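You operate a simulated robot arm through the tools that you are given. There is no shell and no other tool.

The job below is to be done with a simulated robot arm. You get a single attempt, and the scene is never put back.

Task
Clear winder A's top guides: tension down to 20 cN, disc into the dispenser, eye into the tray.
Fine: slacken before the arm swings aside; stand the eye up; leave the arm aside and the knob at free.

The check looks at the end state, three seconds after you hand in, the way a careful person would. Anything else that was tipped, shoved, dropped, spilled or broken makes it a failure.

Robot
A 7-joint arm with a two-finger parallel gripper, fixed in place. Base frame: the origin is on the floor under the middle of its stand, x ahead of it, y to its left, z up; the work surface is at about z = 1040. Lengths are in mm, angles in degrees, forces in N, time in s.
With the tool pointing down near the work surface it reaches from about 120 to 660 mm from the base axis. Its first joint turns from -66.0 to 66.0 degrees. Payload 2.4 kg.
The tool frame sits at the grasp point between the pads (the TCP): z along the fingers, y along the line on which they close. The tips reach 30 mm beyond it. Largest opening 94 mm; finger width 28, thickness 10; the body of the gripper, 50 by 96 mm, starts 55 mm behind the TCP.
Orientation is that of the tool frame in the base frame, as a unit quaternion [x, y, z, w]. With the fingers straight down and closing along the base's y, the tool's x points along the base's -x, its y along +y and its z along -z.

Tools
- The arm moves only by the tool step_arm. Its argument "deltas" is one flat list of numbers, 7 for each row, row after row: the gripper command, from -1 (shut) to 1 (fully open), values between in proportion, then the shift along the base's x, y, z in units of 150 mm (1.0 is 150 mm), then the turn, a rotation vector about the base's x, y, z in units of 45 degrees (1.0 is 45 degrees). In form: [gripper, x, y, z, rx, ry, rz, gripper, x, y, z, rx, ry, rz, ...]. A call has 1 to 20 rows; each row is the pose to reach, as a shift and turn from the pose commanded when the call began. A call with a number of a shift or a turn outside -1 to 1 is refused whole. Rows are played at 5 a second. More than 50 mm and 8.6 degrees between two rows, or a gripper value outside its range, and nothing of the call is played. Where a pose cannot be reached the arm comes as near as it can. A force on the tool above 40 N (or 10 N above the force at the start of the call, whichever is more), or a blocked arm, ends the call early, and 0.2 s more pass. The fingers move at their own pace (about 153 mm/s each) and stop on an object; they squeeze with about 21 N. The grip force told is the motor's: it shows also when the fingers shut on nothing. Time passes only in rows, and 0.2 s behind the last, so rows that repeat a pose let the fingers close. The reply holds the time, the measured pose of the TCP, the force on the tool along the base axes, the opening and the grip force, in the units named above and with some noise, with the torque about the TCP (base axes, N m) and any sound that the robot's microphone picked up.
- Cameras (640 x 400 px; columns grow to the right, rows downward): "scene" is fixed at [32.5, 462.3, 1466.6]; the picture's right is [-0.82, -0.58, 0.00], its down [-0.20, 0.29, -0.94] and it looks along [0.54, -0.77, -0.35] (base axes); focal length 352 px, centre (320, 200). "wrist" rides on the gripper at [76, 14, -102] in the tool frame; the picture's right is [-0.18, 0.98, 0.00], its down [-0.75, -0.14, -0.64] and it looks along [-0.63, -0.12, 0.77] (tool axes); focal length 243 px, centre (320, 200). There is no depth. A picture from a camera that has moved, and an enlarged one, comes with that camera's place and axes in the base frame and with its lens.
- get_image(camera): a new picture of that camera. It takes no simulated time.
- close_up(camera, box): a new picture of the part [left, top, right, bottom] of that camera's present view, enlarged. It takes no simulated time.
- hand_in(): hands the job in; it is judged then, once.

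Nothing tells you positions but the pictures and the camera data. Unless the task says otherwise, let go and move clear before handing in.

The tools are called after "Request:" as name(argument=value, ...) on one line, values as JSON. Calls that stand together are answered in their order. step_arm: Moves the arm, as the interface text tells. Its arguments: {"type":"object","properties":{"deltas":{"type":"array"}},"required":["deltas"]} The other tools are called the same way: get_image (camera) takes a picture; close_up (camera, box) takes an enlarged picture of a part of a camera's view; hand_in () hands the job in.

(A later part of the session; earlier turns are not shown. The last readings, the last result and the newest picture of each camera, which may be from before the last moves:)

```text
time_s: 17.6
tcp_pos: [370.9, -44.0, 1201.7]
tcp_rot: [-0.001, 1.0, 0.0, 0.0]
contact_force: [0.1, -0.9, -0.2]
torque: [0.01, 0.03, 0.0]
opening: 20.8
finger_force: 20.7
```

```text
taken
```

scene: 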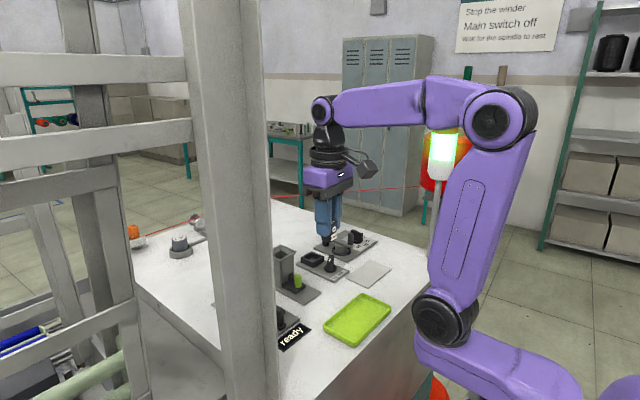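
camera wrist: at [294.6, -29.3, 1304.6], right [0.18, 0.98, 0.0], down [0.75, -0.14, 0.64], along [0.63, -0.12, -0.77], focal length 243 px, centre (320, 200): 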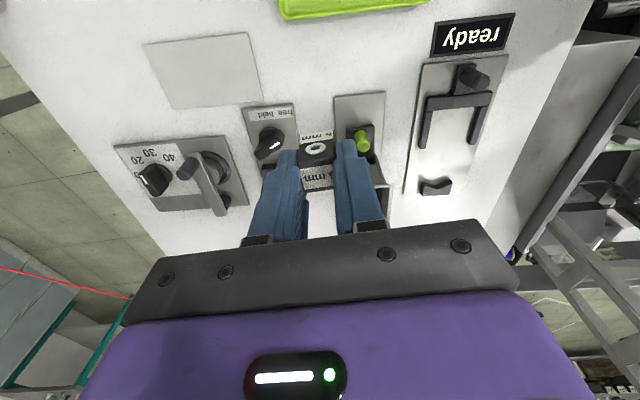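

I take the tray to span about x 238–304, y -57 to 64, centred near (270, 3). I carry the eye over its middle and look again before lowering.

Request:
close_up(camera="scene", box=[290, 190, 370, 260])

Request:
step_arm(deltas=[-1, -0.2, 0.1, 0, 0, 0, 0, -1, -0.4, 0.2, 0, 0, 0, 0, -1, -0.6, 0.28, 0, 0, 0, 0, -1, -0.67, 0.313, -0.1, 0, 0, 0, -1, -0.67, 0.313, -0.35, 0, 0, 0, -1, -0.67, 0.313, -0.35, 0, 0, 0])

Request:
get_image(camera="wrist")

Request:
get_image(camera="scene")

Request:
close_up(camera="scene", box=[300, 230, 440, 350])

```text
5.71 times, centred on (330, 225) of scene
camera zoom: at [32.5, 462.3, 1466.6], right [-0.82, -0.58, 0.0], down [-0.2, 0.29, -0.94], along [0.54, -0.77, -0.35], focal length 2009 px, centre (263, 57)
```

zoom: 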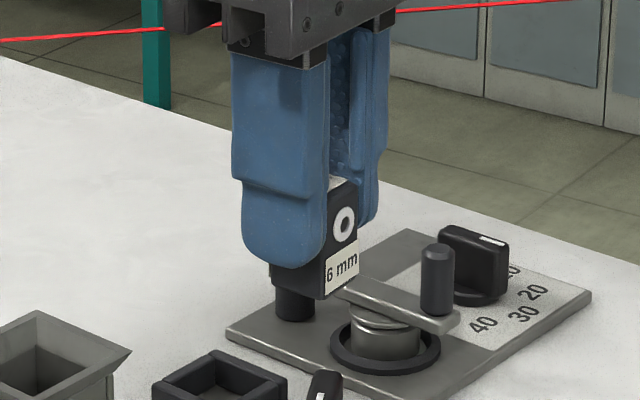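

```text
time_s: 19.0
tcp_pos: [268.8, 1.7, 1149.6]
tcp_rot: [0.001, 1.0, -0.001, 0.0]
contact_force: [0.5, 0.1, -0.2]
torque: [-0.02, 0.05, -0.01]
opening: 21.1
finger_force: 21.3
```

```text
taken
camera wrist: at [193.0, 16.7, 1251.9], right [0.18, 0.98, 0.0], down [0.75, -0.14, 0.64], along [0.63, -0.12, -0.77], focal length 243 px, centre (320, 200)
```

wrist: 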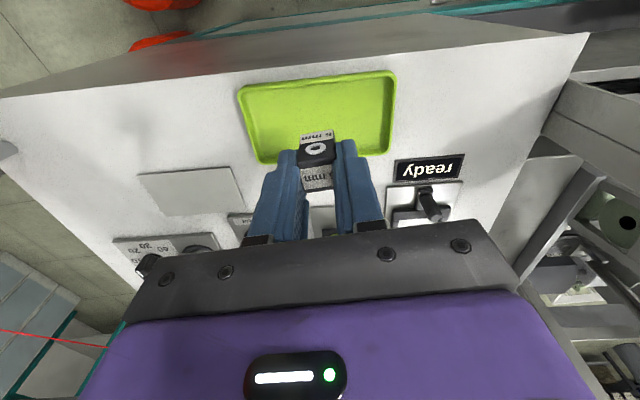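

```text
taken
```

scene: 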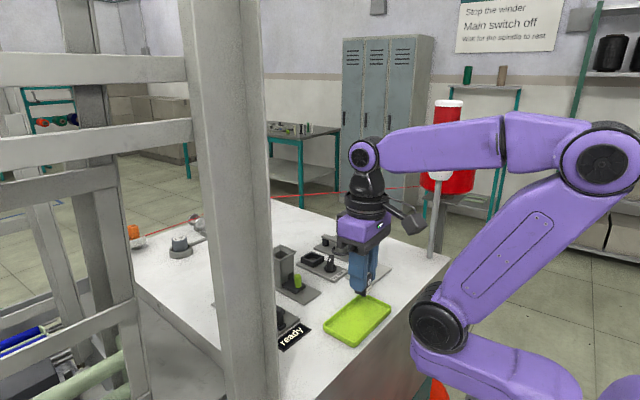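

```text
3.33 times, centred on (370, 290) of scene
camera zoom: at [32.5, 462.3, 1466.6], right [-0.82, -0.58, 0.0], down [-0.2, 0.29, -0.94], along [0.54, -0.77, -0.35], focal length 1172 px, centre (153, -100)
```

zoom: 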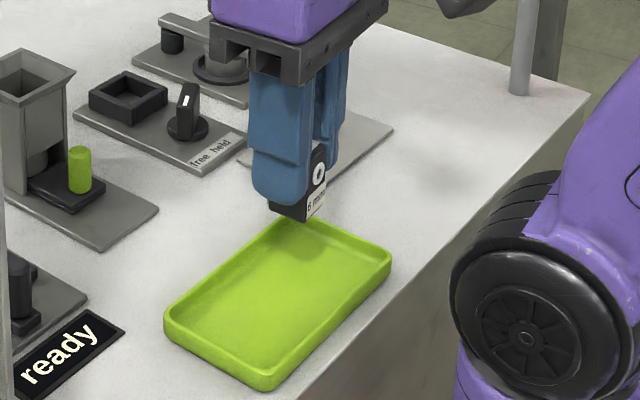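

The eye hangs over the middle of the tray, and by my estimate its bottom is 42 mm below the TCP. I lower quickly to about 10 mm above the tray floor and check.

Request:
step_arm(deltas=[-1, 0, 0, -0.2, 0, 0, 0, -1, 0, 0, -0.33, 0, 0, 0, -1, 0, 0, -0.36, 0, 0, 0, -1, 0, 0, -0.36, 0, 0, 0])

Request:
close_up(camera="scene", box=[320, 260, 400, 350])

Request:
get_image(camera="wrist")

```text
time_s: 20.0
tcp_pos: [269.2, 3.3, 1095.6]
tcp_rot: [0.0, 1.0, 0.0, 0.001]
contact_force: [0.4, -0.2, 0.0]
torque: [0.0, 0.01, 0.01]
opening: 20.6
finger_force: 21.3
```

```text
4.44 times, centred on (360, 305) of scene
camera zoom: at [32.5, 462.3, 1466.6], right [-0.82, -0.58, 0.0], down [-0.2, 0.29, -0.94], along [0.54, -0.77, -0.35], focal length 1563 px, centre (142, -267)
```

zoom: 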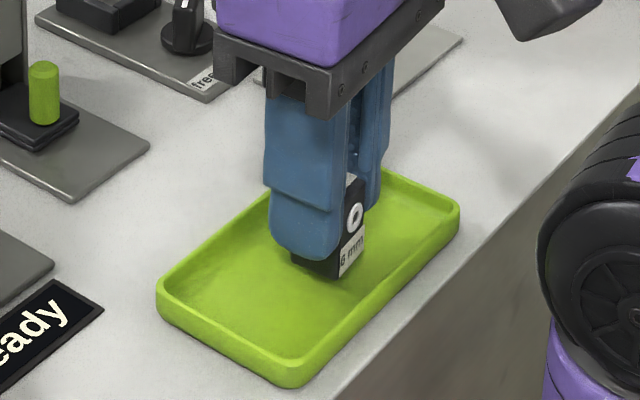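

```text
taken
camera wrist: at [193.3, 16.8, 1197.4], right [0.18, 0.98, 0.0], down [0.75, -0.14, 0.64], along [0.63, -0.12, -0.77], focal length 243 px, centre (320, 200)
```

wrist: 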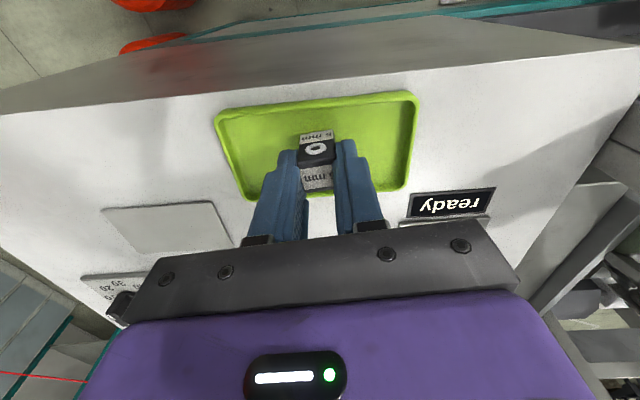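

It is central in the tray and a few millimetres above the floor. I lower in 1 mm steps and watch the force.

Request:
step_arm(deltas=[-1, 0, 0, -0.01, 0, 0, 0, -1, 0, 0, -0.02, 0, 0, 0, -1, 0, 0, -0.03, 0, 0, 0, -1, 0, 0, -0.04, 0, 0, 0, -1, 0, 0, -0.04, 0, 0, 0])

Request:
close_up(camera="scene", box=[340, 270, 390, 320])

```text
time_s: 21.2
tcp_pos: [270.0, 2.9, 1089.9]
tcp_rot: [0.001, 1.0, 0.0, 0.0]
contact_force: [-0.3, -0.2, -0.6]
torque: [0.0, 0.0, -0.02]
opening: 21.0
finger_force: 20.7
```

```text
8.00 times, centred on (365, 295) of scene
camera zoom: at [32.5, 462.3, 1466.6], right [-0.82, -0.58, 0.0], down [-0.2, 0.29, -0.94], along [0.54, -0.77, -0.35], focal length 2813 px, centre (-40, -560)
```

zoom: 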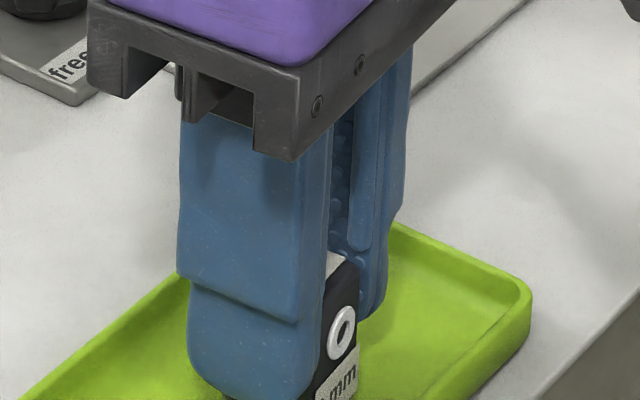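

Request:
step_arm(deltas=[-1, 0, 0, -0.008, 0, 0, 0, -1, 0, 0, -0.016, 0, 0, 0, -1, 0, 0, -0.016, 0, 0, 0])

Request:
close_up(camera="scene", box=[340, 290, 390, 340])

```text
time_s: 22.0
tcp_pos: [270.0, 2.5, 1086.4]
tcp_rot: [0.001, 1.0, 0.0, 0.001]
contact_force: [-4.0, 0.5, 15.6]
torque: [-0.01, 0.14, -0.03]
opening: 20.8
finger_force: 20.8
```

```text
8.00 times, centred on (365, 315) of scene
camera zoom: at [32.3, 462.3, 1466.6], right [-0.82, -0.58, 0.0], down [-0.2, 0.29, -0.94], along [0.54, -0.77, -0.35], focal length 2813 px, centre (-40, -720)
```

zoom: 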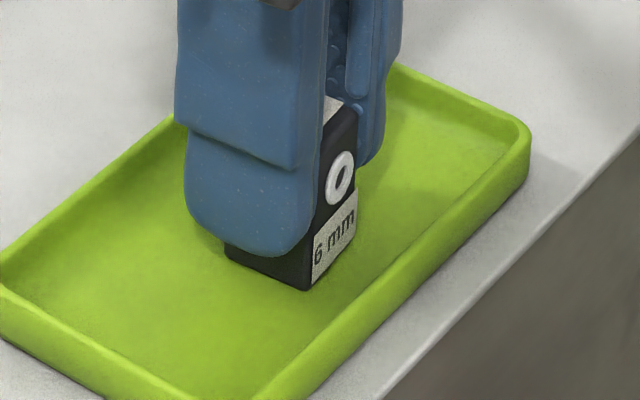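

The eye is on the tray floor (about 16 N upward). I ease off by under a millimetre, open the fingers gently, and rise straight up.

Request:
step_arm(deltas=[-1, 0, 0, 0.006, 0, 0, 0, -1, 0, 0, 0.006, 0, 0, 0])

Request:
step_arm(deltas=[-0.4, 0, 0, 0, 0, 0, 0, -0.1, 0, 0, 0, 0, 0, 0, -0.1, 0, 0, 0, 0, 0, 0])

Request:
step_arm(deltas=[-0.1, 0, 0, 0.1, 0, 0, 0, -0.1, 0, 0, 0.35, 0, 0, 0, -0.1, 0, 0, 0.65, 0, 0, 0, -0.1, 0, 0, 0.9, 0, 0, 0, -0.1, 0, 0, 0.9, 0, 0, 0])

Request:
get_image(camera="wrist")

Request:
close_up(camera="scene", box=[300, 250, 420, 350])

```text
time_s: 22.6
tcp_pos: [269.1, 1.5, 1087.7]
tcp_rot: [0.001, 1.0, 0.0, -0.001]
contact_force: [-0.5, 0.1, -0.9]
torque: [-0.02, 0.06, 0.01]
opening: 20.6
finger_force: 20.7
```

```text
time_s: 23.4
tcp_pos: [270.2, 2.2, 1088.3]
tcp_rot: [0.0, 1.0, 0.0, 0.0]
contact_force: [-0.1, 0.7, -0.5]
torque: [-0.01, -0.01, 0.02]
opening: 42.4
finger_force: 0.0
```

```text
time_s: 24.6
tcp_pos: [269.4, 3.8, 1223.4]
tcp_rot: [0.0, 1.0, 0.0, 0.0]
contact_force: [0.0, -0.1, -0.5]
torque: [0.0, -0.01, -0.02]
opening: 42.1
finger_force: 0.0
```

```text
taken
camera wrist: at [193.0, 17.1, 1326.2], right [0.18, 0.98, 0.0], down [0.75, -0.14, 0.64], along [0.63, -0.12, -0.77], focal length 243 px, centre (320, 200)
```

wrist: 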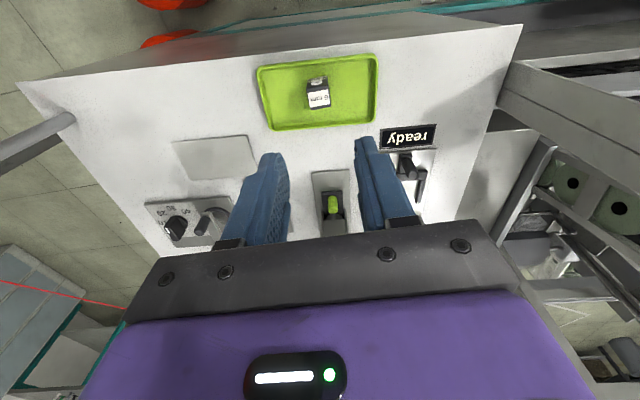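

```text
4.00 times, centred on (360, 300) of scene
camera zoom: at [32.5, 462.3, 1466.6], right [-0.82, -0.58, 0.0], down [-0.2, 0.29, -0.94], along [0.54, -0.77, -0.35], focal length 1407 px, centre (160, -200)
```

zoom: 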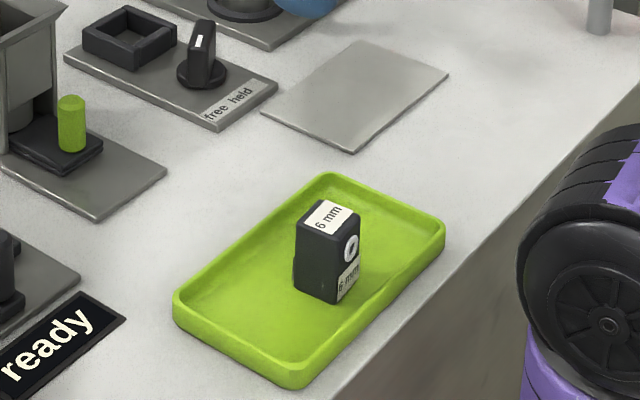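

The eye stands upright in the tray. Now for the tension dial: I move over its knob at about (425.5, -259.3), aligned with the bar.

Request:
step_arm(deltas=[-0.1, 0.17, -0.24, 0, 0, 0, 0, -0.1, 0.34, -0.48, 0, 0, 0, 0, -0.1, 0.51, -0.72, 0, 0, 0, 0, -0.1, 0.667, -0.933, 0, 0, 0, 0])

Request:
step_arm(deltas=[-0.1, 0.12, -0.27, 0, 0, 0, -0.043, -0.1, 0.25, -0.54, 0, 0, 0, -0.087, -0.1, 0.377, -0.816, -0.1, 0, 0, -0.131, -0.1, 0.377, -0.816, -0.35, 0, 0, -0.131, -0.1, 0.377, -0.816, -0.49, 0, 0, -0.131, -0.1, 0.377, -0.816, -0.49, 0, 0, -0.131])

Request:
get_image(camera="wrist")

Request:
close_up(camera="wrist", box=[220, 40, 420, 200])

```text
time_s: 25.6
tcp_pos: [369.7, -138.3, 1222.7]
tcp_rot: [0.001, 1.0, 0.0, 0.0]
contact_force: [0.7, -0.1, -1.0]
torque: [0.03, -0.02, 0.0]
opening: 42.3
finger_force: 0.0
```

```text
time_s: 27.0
tcp_pos: [426.6, -258.9, 1148.7]
tcp_rot: [0.051, 0.999, -0.001, 0.0]
contact_force: [0.0, -0.6, -0.5]
torque: [-0.03, -0.02, -0.01]
opening: 42.1
finger_force: 0.0
```

```text
taken
camera wrist: at [352.3, -237.4, 1250.6], right [0.28, 0.96, 0.0], down [0.73, -0.22, 0.64], along [0.62, -0.18, -0.77], focal length 243 px, centre (320, 200)
```

wrist: 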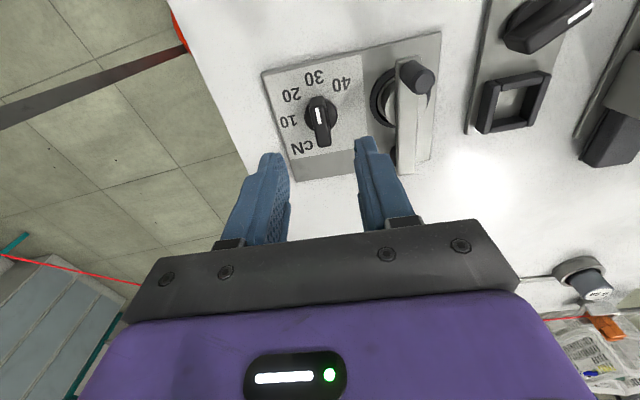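

```text
2.50 times, centred on (320, 120) of wrist
camera zoom: at [352.3, -237.4, 1250.6], right [0.28, 0.96, 0.0], down [0.73, -0.22, 0.64], along [0.62, -0.18, -0.77], focal length 606 px, centre (320, 400)
```

zoom: 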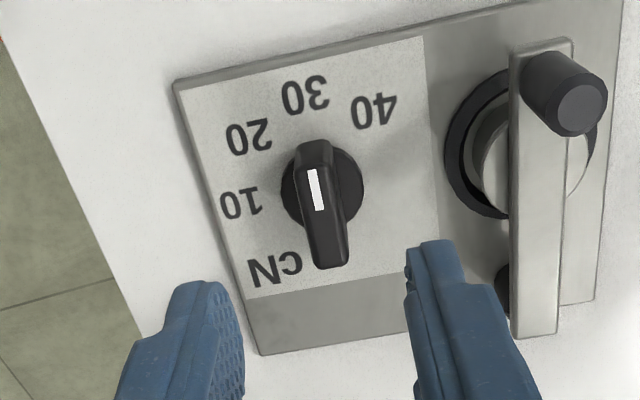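

The dial knob lies within about 1 mm of the gripper axis and still points at 30. I go down around it and close.

Request:
step_arm(deltas=[-0.1, -0.006, 0.003, -0.2, 0, 0, 0, -0.1, -0.006, 0.003, -0.35, 0, 0, 0, -0.1, -0.006, 0.003, -0.404, 0, 0, 0, -0.1, -0.006, 0.003, -0.404, 0, 0, 0])

Request:
step_arm(deltas=[-1, 0, 0, 0, 0, 0, 0, -1, 0, 0, 0, 0, 0, 0])

Request:
close_up(camera="wrist", box=[220, 60, 420, 220])

Request:
close_up(camera="scene", box=[300, 200, 400, 280])

```text
time_s: 28.0
tcp_pos: [425.5, -258.4, 1087.7]
tcp_rot: [0.051, 0.999, 0.0, 0.0]
contact_force: [-0.7, 0.4, 0.0]
torque: [0.0, 0.01, 0.02]
opening: 42.6
finger_force: 0.0
```

```text
time_s: 28.6
tcp_pos: [426.0, -257.4, 1087.8]
tcp_rot: [0.051, 0.999, 0.0, 0.0]
contact_force: [-1.1, 3.3, -2.2]
torque: [-0.06, -0.26, 0.0]
opening: 12.2
finger_force: 44.7
```

```text
2.50 times, centred on (320, 140) of wrist
camera zoom: at [351.5, -236.5, 1190.2], right [0.28, 0.96, 0.0], down [0.74, -0.22, 0.64], along [0.62, -0.18, -0.77], focal length 606 px, centre (320, 350)
```

zoom: 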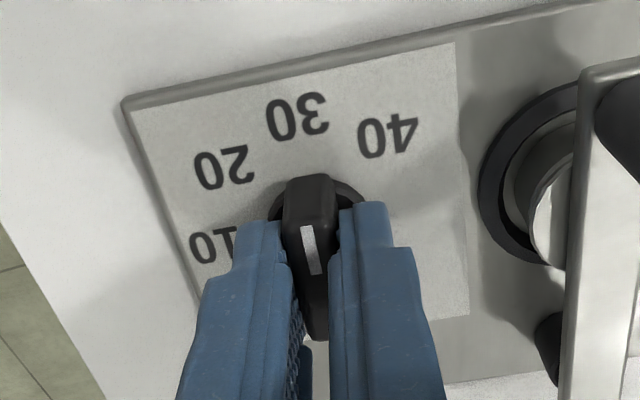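

```text
5.00 times, centred on (350, 240) of scene
camera zoom: at [32.5, 462.4, 1466.5], right [-0.82, -0.58, 0.0], down [-0.2, 0.29, -0.94], along [0.54, -0.77, -0.35], focal length 1758 px, centre (170, 0)
```

zoom: 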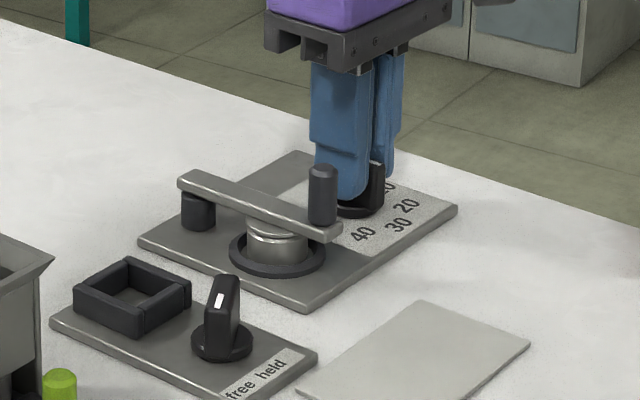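

The dial bar is gripped at 12 mm. I turn it +45° (30 → 20), counter-clockwise seen from above, in small steps.

Request:
step_arm(deltas=[-1, 0, 0, 0, 0, 0, 0.167, -1, 0, 0, 0, 0, 0, 0.333, -1, 0, 0, 0, 0, 0, 0.5, -1, 0, 0, 0, 0, 0, 0.667, -1, 0, 0, 0, 0, 0, 0.833, -1, 0, 0, 0, 0, 0, 1.0, -1, 0, 0, 0, 0, 0, 1.0])

Request:
get_image(camera="wrist")

Request:
close_up(camera="wrist", box=[220, 60, 420, 220])

```text
time_s: 30.2
tcp_pos: [425.9, -257.2, 1088.5]
tcp_rot: [-0.336, 0.942, 0.001, 0.0]
contact_force: [4.9, 10.1, -18.1]
torque: [-0.28, 0.08, 0.02]
opening: 12.0
finger_force: 44.8
```

```text
taken
camera wrist: at [358.0, -295.7, 1190.3], right [-0.48, 0.88, 0.0], down [0.67, 0.37, 0.64], along [0.56, 0.31, -0.77], focal length 243 px, centre (320, 200)
```

wrist: 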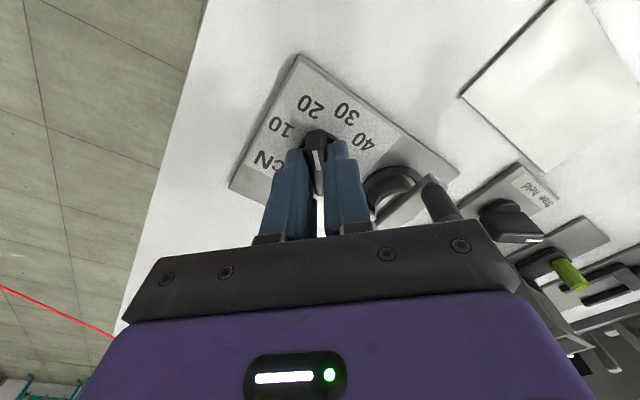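

```text
2.50 times, centred on (320, 140) of wrist
camera zoom: at [358.0, -295.7, 1190.3], right [-0.48, 0.88, 0.0], down [0.67, 0.37, 0.64], along [0.56, 0.31, -0.77], focal length 606 px, centre (320, 350)
```

zoom: 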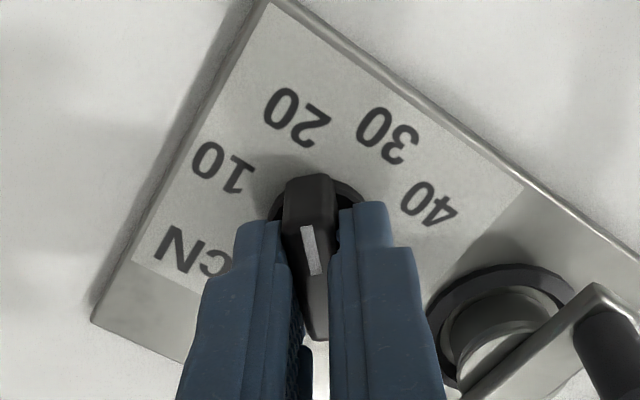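

"20" now sits exactly where "30" sat relative to the pointer. I release, rise, and turn back to yaw -5.9° for a reading from above.

Request:
step_arm(deltas=[-0.1, 0, 0, 0, 0, 0, 0, -0.1, 0, 0, 0, 0, 0, 0, -0.1, 0, 0, 0.2, 0, 0, 0, -0.1, 0, 0, 0.4, 0, 0, 0, -0.1, 0, 0, 0.4, 0, 0, -0.167, -0.1, 0, 0, 0.4, 0, 0, -0.333, -0.1, 0, 0, 0.4, 0, 0, -0.5, -0.1, 0, 0, 0.4, 0, 0, -0.667, -0.1, 0, 0, 0.4, 0, 0, -0.833, -0.1, 0, 0, 0.4, 0, 0, -1.0, -0.1, 0, 0, 0.4, 0, 0, -1.0])

Request:
get_image(camera="wrist")

Request:
close_up(camera="wrist", box=[220, 40, 460, 200])

Request:
close_up(camera="scene", box=[300, 200, 400, 280])

```text
time_s: 32.6
tcp_pos: [425.8, -258.2, 1148.5]
tcp_rot: [0.052, 0.999, -0.001, 0.0]
contact_force: [-0.8, 0.0, -0.4]
torque: [0.0, 0.02, -0.02]
opening: 42.0
finger_force: 0.1
```

```text
taken
camera wrist: at [351.3, -237.3, 1251.0], right [0.29, 0.96, 0.0], down [0.73, -0.22, 0.64], along [0.61, -0.18, -0.77], focal length 243 px, centre (320, 200)
```

wrist: 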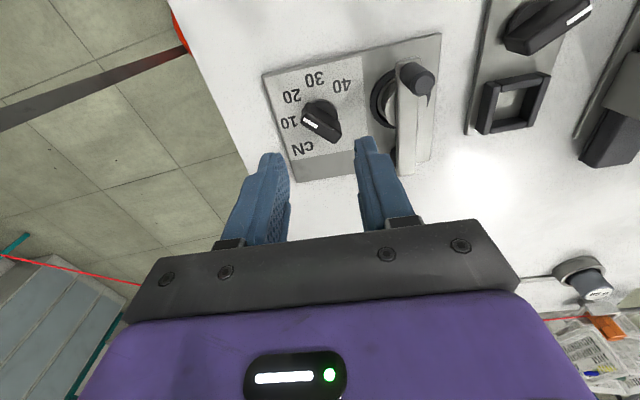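

```text
2.50 times, centred on (340, 120) of wrist
camera zoom: at [351.3, -237.3, 1251.0], right [0.29, 0.96, 0.0], down [0.73, -0.22, 0.64], along [0.61, -0.18, -0.77], focal length 606 px, centre (270, 400)
```

zoom: 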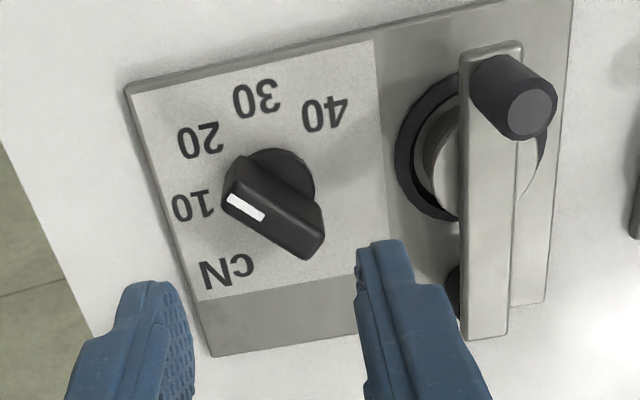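

```text
5.00 times, centred on (350, 240) of scene
camera zoom: at [32.5, 462.3, 1466.6], right [-0.82, -0.58, 0.0], down [-0.2, 0.29, -0.94], along [0.54, -0.77, -0.35], focal length 1758 px, centre (170, 0)
```

zoom: 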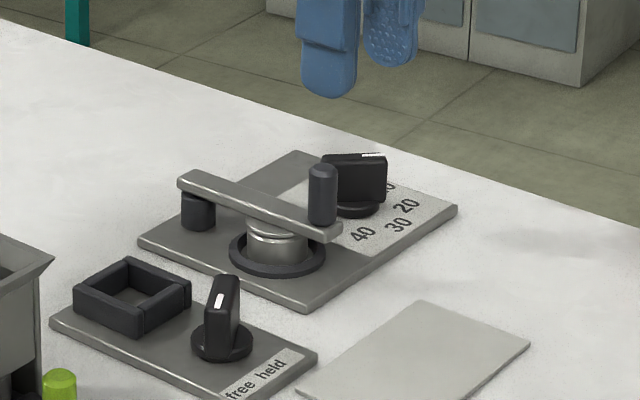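

The dial reads 20 and the eye's holder is empty, so the way is clear for the arm to swing to +y. I move over its peg near (406, -192) and check alignment before gripping.

Request:
step_arm(deltas=[-0.1, -0.065, 0.22, 0.03, 0, 0, 0, -0.1, -0.13, 0.447, 0.03, 0, 0, 0, -0.1, -0.13, 0.447, 0.0, 0, 0, 0])

Request:
get_image(camera="wrist")

Request:
close_up(camera="wrist", box=[200, 20, 440, 200])

```text
time_s: 33.4
tcp_pos: [405.4, -192.4, 1148.4]
tcp_rot: [0.053, 0.999, 0.0, 0.0]
contact_force: [-0.8, 0.4, 0.4]
torque: [-0.01, -0.03, 0.03]
opening: 42.3
finger_force: 0.1
```

```text
taken
camera wrist: at [332.2, -170.1, 1251.2], right [0.29, 0.96, 0.0], down [0.73, -0.22, 0.64], along [0.62, -0.18, -0.77], focal length 243 px, centre (320, 200)
```

wrist: 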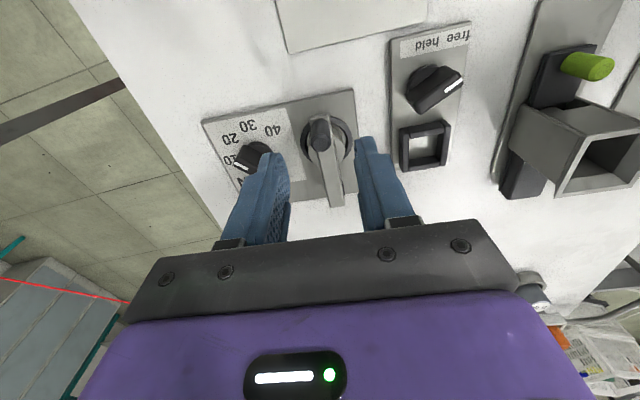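

```text
2.22 times, centred on (320, 110) of wrist
camera zoom: at [332.2, -170.1, 1251.2], right [0.29, 0.96, 0.0], down [0.73, -0.22, 0.64], along [0.62, -0.18, -0.77], focal length 539 px, centre (320, 400)
```

zoom: 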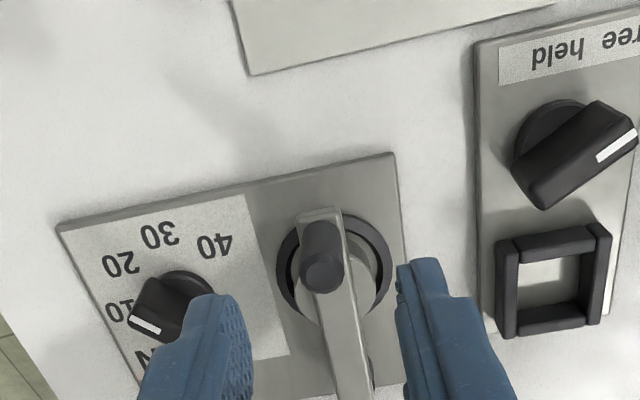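

The peg is on the gripper axis to within a millimetre. I lower so the tips stay just above the arm, and close on the peg.

Request:
step_arm(deltas=[-0.1, 0, 0.002, -0.15, 0, 0, 0, -0.1, 0, 0.002, -0.27, 0, 0, 0, -0.1, 0, 0.002, -0.27, 0, 0, 0, -1, 0, 0.002, -0.27, 0, 0, 0, -1, 0, 0.002, -0.27, 0, 0, 0])

Request:
close_up(camera="wrist", box=[220, 60, 420, 220])

Request:
close_up(camera="scene", box=[300, 200, 400, 280])

```text
time_s: 34.6
tcp_pos: [405.8, -191.3, 1109.1]
tcp_rot: [0.053, 0.999, 0.0, -0.001]
contact_force: [-0.4, 5.9, -2.4]
torque: [-0.47, -0.44, 0.03]
opening: 13.2
finger_force: 45.4
```

```text
2.50 times, centred on (320, 140) of wrist
camera zoom: at [331.9, -169.6, 1210.7], right [0.28, 0.96, 0.0], down [0.74, -0.22, 0.64], along [0.62, -0.18, -0.77], focal length 606 px, centre (320, 350)
```

zoom: 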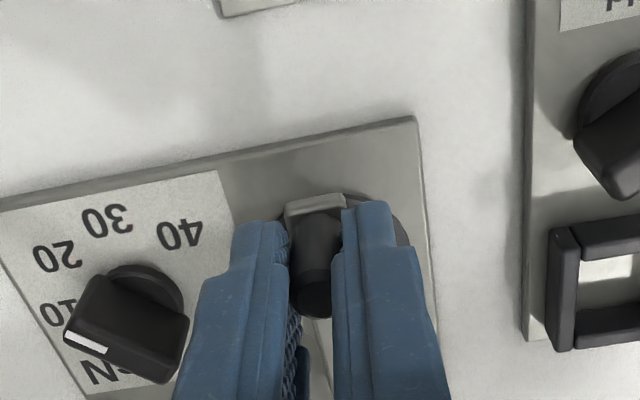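

```text
5.00 times, centred on (350, 240) of scene
camera zoom: at [32.5, 462.5, 1466.5], right [-0.82, -0.58, 0.0], down [-0.2, 0.29, -0.94], along [0.54, -0.77, -0.35], focal length 1758 px, centre (170, 0)
```

zoom: 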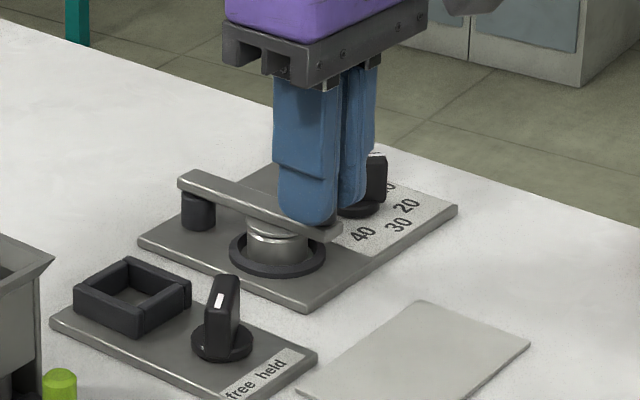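

The peg is held at 13 mm. I swing along the arc about the pivot towards +y, 22.5° first, turning the tool with it.

Request:
step_arm(deltas=[-1, 0.0103, 0.0631, 0, 0, 0, -0.1667, -1, 0.0287, 0.1243, 0, 0, 0, -0.3333, -1, 0.0549, 0.1827, 0, 0, 0, -0.5, -1, 0.0549, 0.1827, 0, 0, 0, -0.5])

Request:
get_image(camera="wrist")

Request:
close_up(camera="scene", box=[300, 200, 400, 280])

```text
time_s: 35.6
tcp_pos: [414.0, -164.2, 1108.2]
tcp_rot: [0.247, 0.969, 0.0, 0.0]
contact_force: [-6.4, 4.5, 8.7]
torque: [0.03, 0.69, 0.06]
opening: 13.2
finger_force: 45.5
```

```text
taken
camera wrist: at [353.5, -115.9, 1210.7], right [0.63, 0.78, 0.0], down [0.59, -0.48, 0.64], along [0.5, -0.41, -0.77], focal length 243 px, centre (320, 200)
```

wrist: 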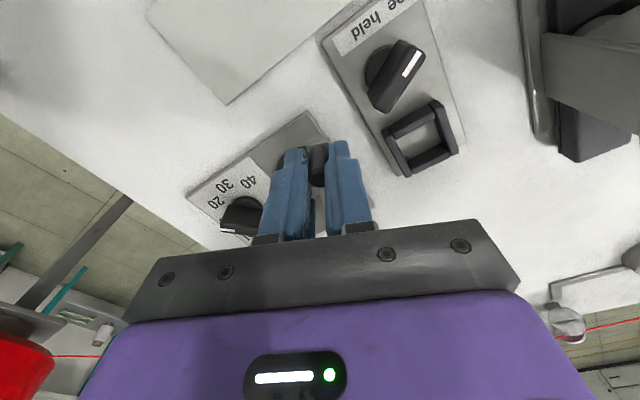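

```text
5.00 times, centred on (350, 240) of scene
camera zoom: at [32.2, 462.4, 1466.5], right [-0.82, -0.58, 0.0], down [-0.2, 0.29, -0.94], along [0.54, -0.77, -0.35], focal length 1758 px, centre (170, 0)
```

zoom: 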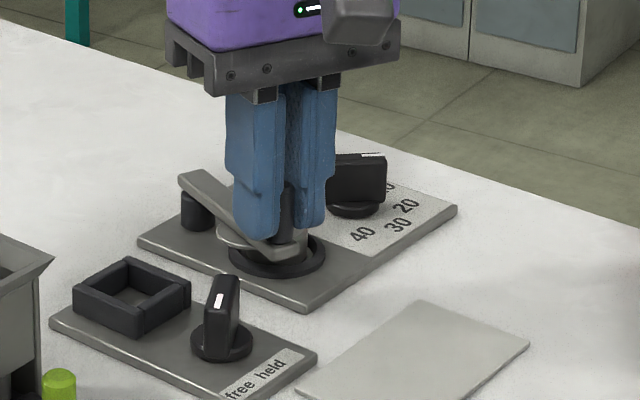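

The arm is swinging freely with only small forces. I carry on along the arc to 60° and look.

Request:
step_arm(deltas=[-1, 0.0336, 0.0543, 0, 0, 0, -0.1667, -1, 0.074, 0.1039, 0, 0, 0, -0.3333, -1, 0.1206, 0.1477, 0, 0, 0, -0.5, -1, 0.1725, 0.1851, 0, 0, 0, -0.6667, -1, 0.2288, 0.2154, 0, 0, 0, -0.8333, -1, 0.2288, 0.2154, 0, 0, 0, -0.8333])

Request:
get_image(camera="wrist")

Request:
close_up(camera="scene", box=[300, 200, 400, 280])

```text
time_s: 37.0
tcp_pos: [444.0, -133.1, 1108.1]
tcp_rot: [0.547, 0.837, -0.002, -0.006]
contact_force: [-34.6, 7.5, 11.6]
torque: [-0.23, -0.32, -0.15]
opening: 13.0
finger_force: 44.9
```

```text
taken
camera wrist: at [428.3, -57.8, 1210.7], right [0.97, 0.23, -0.01], down [0.18, -0.75, 0.64], along [0.14, -0.62, -0.77], focal length 243 px, centre (320, 200)
```

wrist: 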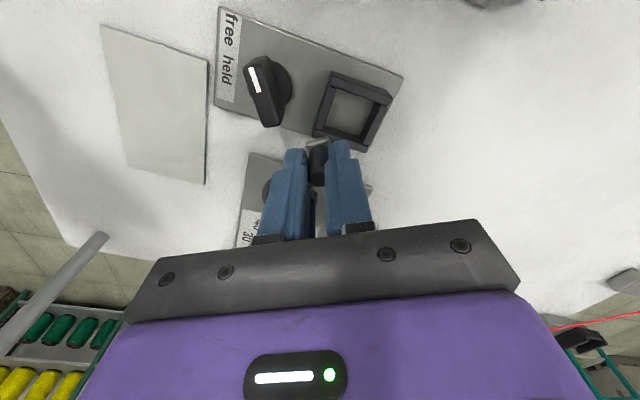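

```text
5.00 times, centred on (350, 240) of scene
camera zoom: at [31.2, 462.6, 1466.5], right [-0.82, -0.58, 0.0], down [-0.2, 0.29, -0.94], along [0.54, -0.77, -0.35], focal length 1758 px, centre (170, 0)
```

zoom: 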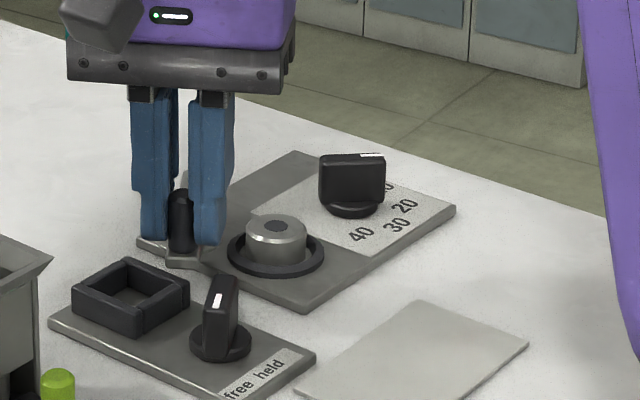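

The tool is being pushed back with about 35 N along -x, so the arm has met its end stop near 55–60°. I ease back a few degrees to take the load off.

Request:
step_arm(deltas=[-1, -0.019, -0.009, 0, 0, 0, 0.05, -1, -0.037, -0.019, 0, 0, 0, 0.1, -1, -0.037, -0.019, 0, 0, 0, 0.1])

Request:
close_up(camera="wrist", box=[200, 40, 440, 240])

Request:
close_up(camera="scene", box=[300, 210, 370, 270])

```text
time_s: 37.8
tcp_pos: [443.9, -134.1, 1108.0]
tcp_rot: [0.51, 0.86, 0.001, -0.001]
contact_force: [-3.2, 8.9, -0.1]
torque: [0.72, 0.93, 0.06]
opening: 13.2
finger_force: 45.3
```

```text
2.00 times, centred on (320, 140) of wrist
camera zoom: at [419.6, -60.5, 1210.4], right [0.95, 0.31, 0.0], down [0.24, -0.73, 0.64], along [0.2, -0.61, -0.77], focal length 485 px, centre (320, 320)
```

zoom: 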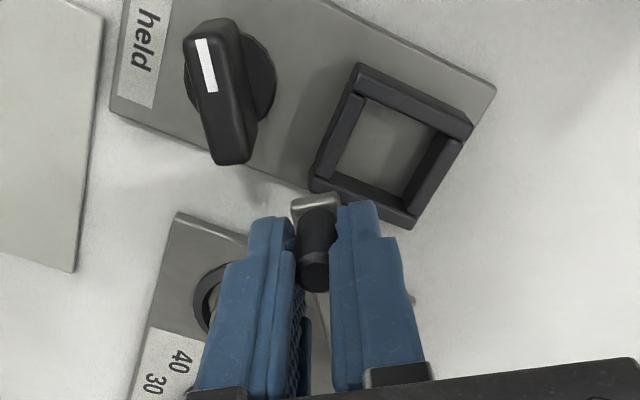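

```text
6.67 times, centred on (335, 240) of scene
camera zoom: at [32.5, 462.6, 1466.5], right [-0.82, -0.58, 0.0], down [-0.2, 0.29, -0.94], along [0.54, -0.77, -0.35], focal length 2344 px, centre (220, -67)
```

zoom: 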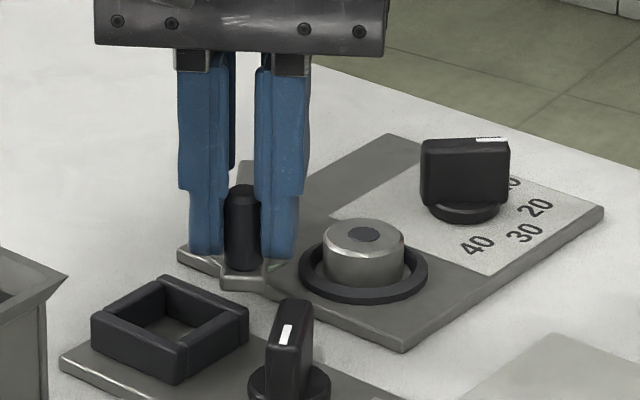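

The load is gone and the arm rests aside at about 56°, well clear of the disc. I open the fingers, rise, and check that the arm stays.

Request:
step_arm(deltas=[-0.3, 0, 0, 0, 0, 0, 0, -0.3, 0, 0, 0, 0, 0, 0, -0.3, 0, 0, 0.15, 0, 0, 0, -0.3, 0, 0, 0.4, 0, 0, 0, -0.3, 0, 0, 0.65, 0, 0, 0, -0.3, 0, 0, 0.65, 0, 0, 0])

Request:
get_image(camera="wrist")

Request:
close_up(camera="scene", box=[300, 210, 370, 270])

Request:
close_up(camera="wrist", box=[220, 60, 420, 220])

```text
time_s: 39.2
tcp_pos: [442.4, -135.8, 1205.2]
tcp_rot: [0.511, 0.86, 0.0, -0.001]
contact_force: [0.0, 0.0, 0.0]
torque: [-0.01, 0.0, 0.0]
opening: 32.9
finger_force: 0.0
```

```text
taken
camera wrist: at [418.5, -62.1, 1307.9], right [0.95, 0.31, 0.0], down [0.24, -0.73, 0.64], along [0.2, -0.61, -0.77], focal length 243 px, centre (320, 200)
```

wrist: 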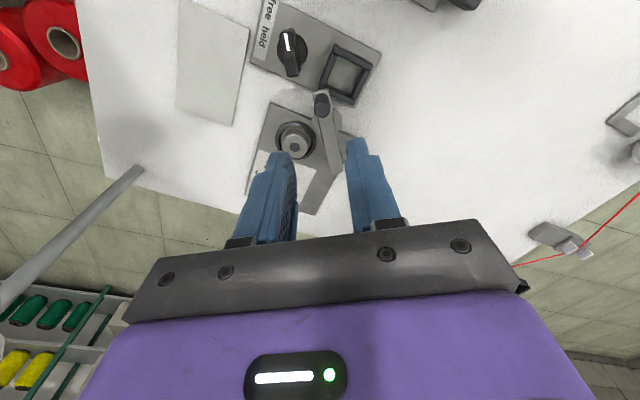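

```text
6.67 times, centred on (335, 240) of scene
camera zoom: at [32.5, 462.3, 1466.6], right [-0.82, -0.58, 0.0], down [-0.2, 0.29, -0.94], along [0.54, -0.77, -0.35], focal length 2344 px, centre (220, -67)
```

zoom: 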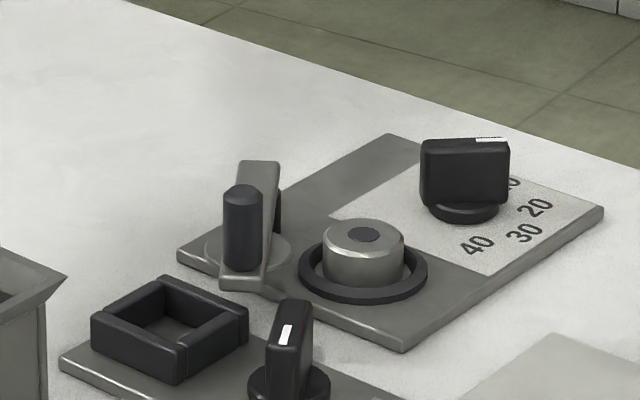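

```text
2.50 times, centred on (320, 140) of wrist
camera zoom: at [418.5, -62.1, 1307.9], right [0.95, 0.31, 0.0], down [0.24, -0.73, 0.64], along [0.2, -0.61, -0.77], focal length 606 px, centre (320, 350)
```

zoom: 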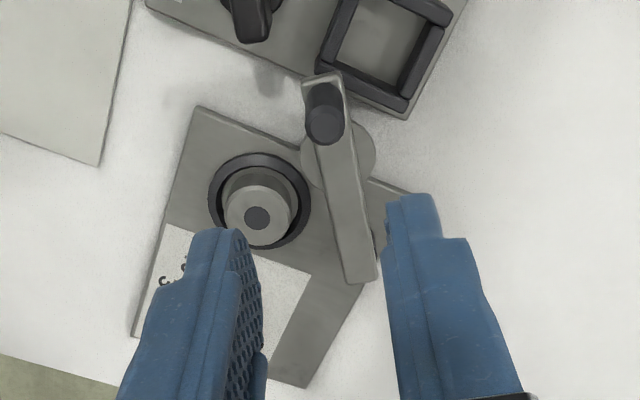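

A thin pad sits under the swung arm, while the grey cylinder with a dark hub stays in its cup; I must tell which is the disc before gripping. I look from above at the disc and later compare it with the one lying in the dispenser chute.

Request:
step_arm(deltas=[-0.3, 0, -0.06, 0, 0, 0, 0.16, -0.3, 0, -0.13, 0, 0, 0, 0.32, -0.3, 0.02, -0.2, 0, 0, 0, 0.48, -0.3, 0.05, -0.27, 0, 0, 0, 0.64, -0.3, 0.1, -0.35, 0, 0, 0, 0.8, -0.3, 0.15, -0.43, 0, 0, 0, 0.96, -0.3, 0.2, -0.51, -0.1, 0, 0, 1.0, -0.3, 0.2, -0.51, -0.25, 0, 0, 1.0, -0.3, 0.2, -0.51, -0.25, 0, 0, 1.0])

Request:
get_image(camera="wrist")

Request:
close_up(camera="wrist", box=[220, 0, 460, 150])

```text
time_s: 41.2
tcp_pos: [473.2, -210.7, 1168.4]
tcp_rot: [0.143, 0.99, 0.0, -0.001]
contact_force: [-0.4, -0.5, -0.3]
torque: [-0.02, 0.04, 0.01]
opening: 33.0
finger_force: 0.0
```

```text
taken
camera wrist: at [404.4, -176.9, 1270.4], right [0.45, 0.89, 0.0], down [0.68, -0.35, 0.64], along [0.57, -0.29, -0.77], focal length 243 px, centre (320, 200)
```

wrist: 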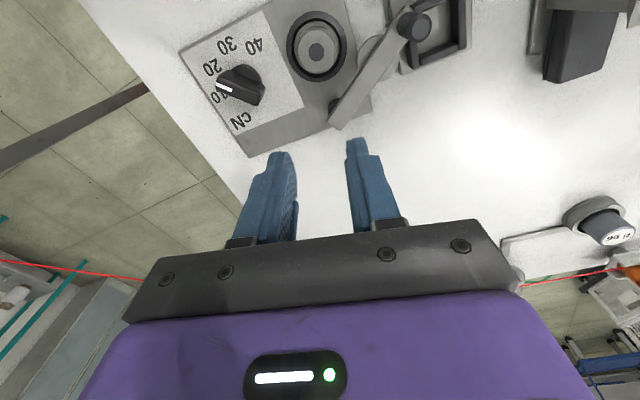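

```text
2.67 times, centred on (340, 75) of wrist
camera zoom: at [404.4, -176.9, 1270.4], right [0.45, 0.89, 0.0], down [0.68, -0.35, 0.64], along [0.57, -0.29, -0.77], focal length 647 px, centre (267, 533)
```

zoom: 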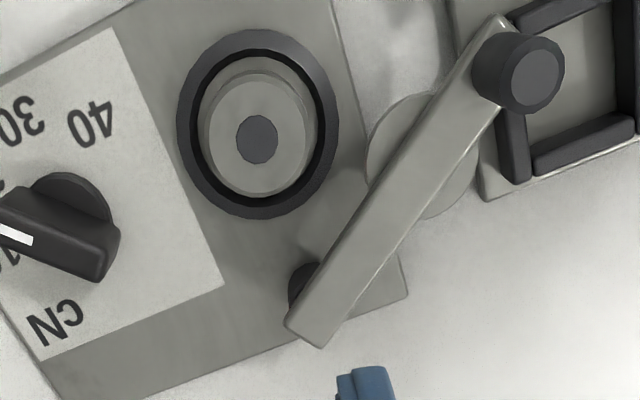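

The disc is the grey cylinder, about 32 mm across, with its top near (432, -194, 1061), loose in a dark cup. Before gripping it I look down into the dispenser chute.

Request:
step_arm(deltas=[-0.3, 0.02, 0.15, 0.2, 0, 0, 0.06, -0.3, 0.04, 0.4, 0.2, 0, 0, 0.12, -0.3, 0.08, 0.65, 0.2, 0, 0, 0.18, -0.3, 0.12, 0.9, 0.2, 0, 0, 0.23])

Request:
step_arm(deltas=[-0.3, 0.05, 0.2, 0, 0, 0, 0.06, -0.3, 0.05, 0.34, 0, 0, 0, 0.134, -0.3, 0.05, 0.34, 0, 0, 0, 0.134])

Request:
get_image(camera="wrist")

Request:
close_up(camera="wrist", box=[220, 0, 460, 150])

Request:
close_up(camera="scene", box=[260, 230, 330, 310])

```text
time_s: 42.2
tcp_pos: [488.8, -76.8, 1197.5]
tcp_rot: [0.053, 0.999, 0.0, 0.0]
contact_force: [-0.5, -0.2, -0.2]
torque: [-0.02, -0.01, 0.0]
opening: 32.9
finger_force: 0.1
```

```text
time_s: 43.0
tcp_pos: [496.9, -25.7, 1198.6]
tcp_rot: [0.0, 1.0, 0.0, 0.0]
contact_force: [-0.1, -0.3, -0.2]
torque: [0.02, 0.01, -0.03]
opening: 32.9
finger_force: 0.1
```

```text
taken
camera wrist: at [421.3, -11.0, 1300.5], right [0.18, 0.98, 0.0], down [0.75, -0.14, 0.64], along [0.63, -0.12, -0.77], focal length 243 px, centre (320, 200)
```

wrist: 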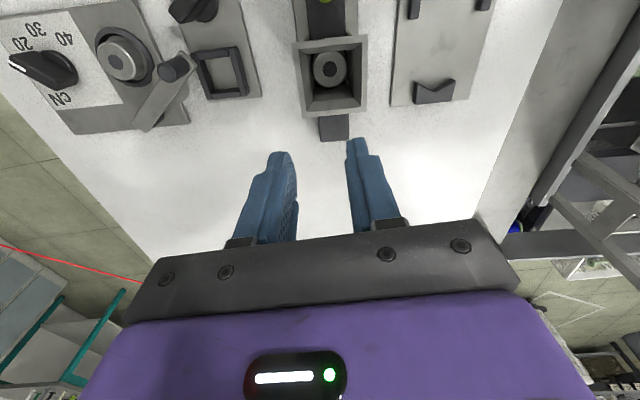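

```text
2.67 times, centred on (340, 75) of wrist
camera zoom: at [421.3, -11.0, 1300.5], right [0.18, 0.98, 0.0], down [0.75, -0.14, 0.64], along [0.63, -0.12, -0.77], focal length 647 px, centre (267, 533)
```

zoom: 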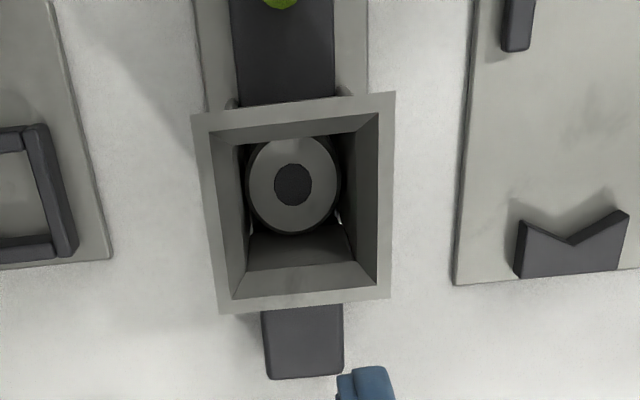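

```text
5.00 times, centred on (295, 270) of scene
camera zoom: at [32.5, 462.3, 1466.6], right [-0.82, -0.58, 0.0], down [-0.2, 0.29, -0.94], along [0.54, -0.77, -0.35], focal length 1758 px, centre (445, -150)
```

zoom: 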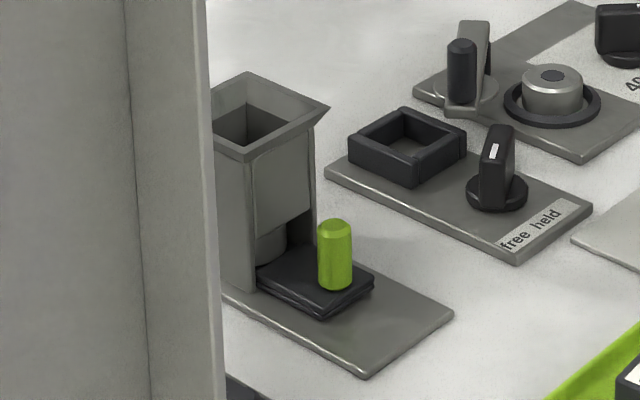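

The disc in the chute looks the same as the grey one with the dark hub, which confirms what goes in. The chute rim is about 50 mm square, centred near (468, -11.5) at z about 1112; I zoom on the disc's cup to choose the grip height.

Request:
close_up(camera="scene", box=[335, 230, 365, 260])

Request:
close_up(camera="wrist", box=[60, 0, 220, 140])

```text
13.33 times, centred on (350, 245) of scene
camera zoom: at [32.5, 462.3, 1466.6], right [-0.82, -0.58, 0.0], down [-0.2, 0.29, -0.94], along [0.54, -0.77, -0.35], focal length 4689 px, centre (-80, -400)
```

zoom: 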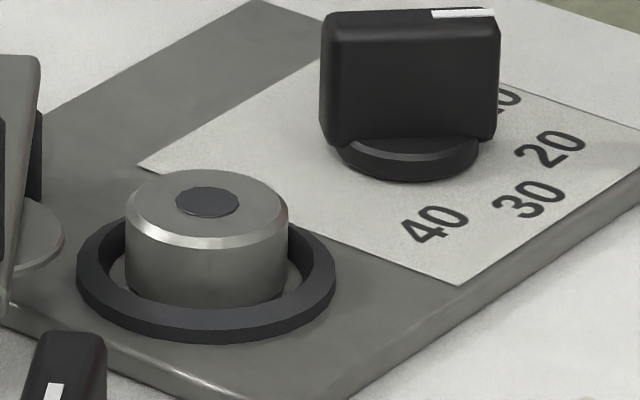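

```text
2.86 times, centred on (140, 70) of wrist
camera zoom: at [421.3, -11.0, 1300.5], right [0.18, 0.98, 0.0], down [0.75, -0.14, 0.64], along [0.63, -0.12, -0.77], focal length 693 px, centre (834, 571)
```

zoom: 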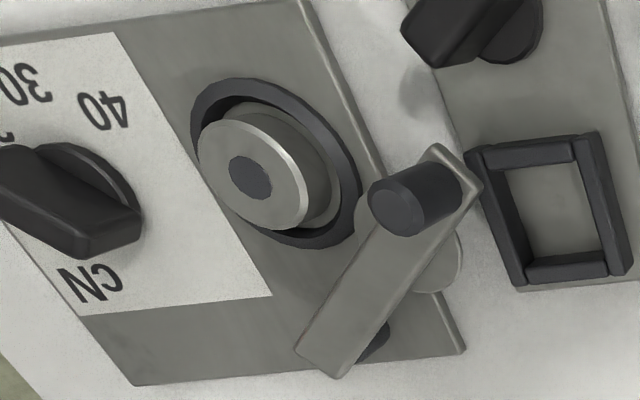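

The disc is about 30 mm across and 13 mm tall, standing about 11 mm above a low ring. I come over it at a yaw of about 28°, so that both fingers miss the swung arm and the dial knob.

Request:
step_arm(deltas=[-0.1, -0.09, -0.18, 0, 0, 0, 0.124, -0.1, -0.18, -0.36, 0, 0, 0, 0.248, -0.1, -0.27, -0.54, 0, 0, 0, 0.372, -0.1, -0.36, -0.72, 0, 0, 0, 0.497, -0.1, -0.437, -0.9, 0, 0, 0, 0.622])

Request:
step_arm(deltas=[-0.1, 0, -0.227, 0, 0, 0, 0, -0.1, 0, -0.227, -0.2, 0, 0, 0, -0.1, 0, -0.227, -0.35, 0, 0, 0, -0.1, 0, -0.227, -0.35, 0, 0, 0])

Request:
get_image(camera="wrist")

Request:
close_up(camera="wrist", box=[200, 40, 440, 220])

Request:
close_up(camera="scene", box=[300, 200, 400, 280])

```text
time_s: 44.2
tcp_pos: [432.2, -160.3, 1198.7]
tcp_rot: [-0.242, 0.97, 0.0, 0.0]
contact_force: [0.1, 0.0, 0.0]
torque: [-0.01, 0.01, -0.02]
opening: 42.2
finger_force: 0.1
```

```text
time_s: 45.2
tcp_pos: [433.2, -196.4, 1145.6]
tcp_rot: [-0.241, 0.97, 0.0, 0.0]
contact_force: [0.4, 0.2, 0.1]
torque: [0.01, 0.01, -0.04]
opening: 42.1
finger_force: 0.0
```

```text
taken
camera wrist: at [359.2, -219.4, 1247.9], right [-0.3, 0.95, 0.0], down [0.73, 0.23, 0.64], along [0.61, 0.19, -0.77], focal length 243 px, centre (320, 200)
```

wrist: 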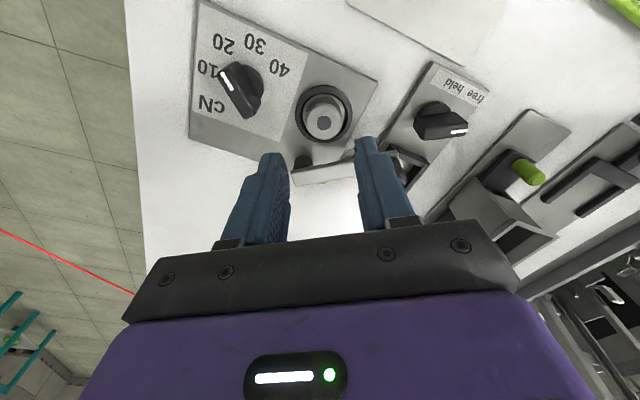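

```text
2.22 times, centred on (320, 130) of wrist
camera zoom: at [359.2, -219.4, 1247.9], right [-0.3, 0.95, 0.0], down [0.73, 0.23, 0.64], along [0.61, 0.19, -0.77], focal length 539 px, centre (320, 356)
```

zoom: 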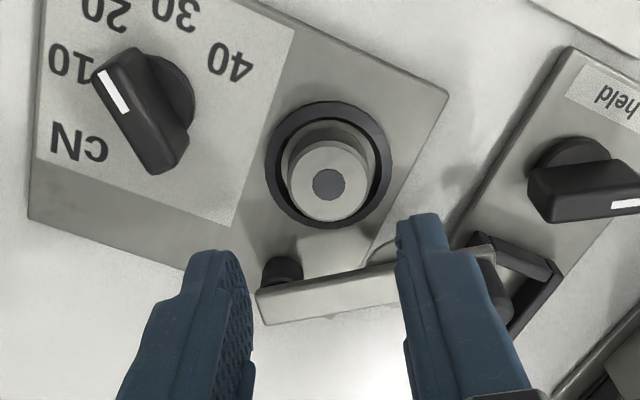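

```text
5.00 times, centred on (350, 240) of scene
camera zoom: at [32.5, 462.3, 1466.6], right [-0.82, -0.58, 0.0], down [-0.2, 0.29, -0.94], along [0.54, -0.77, -0.35], focal length 1758 px, centre (170, 0)
```

zoom: 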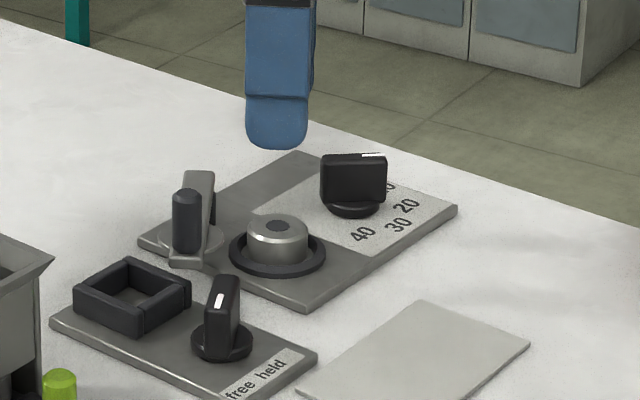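

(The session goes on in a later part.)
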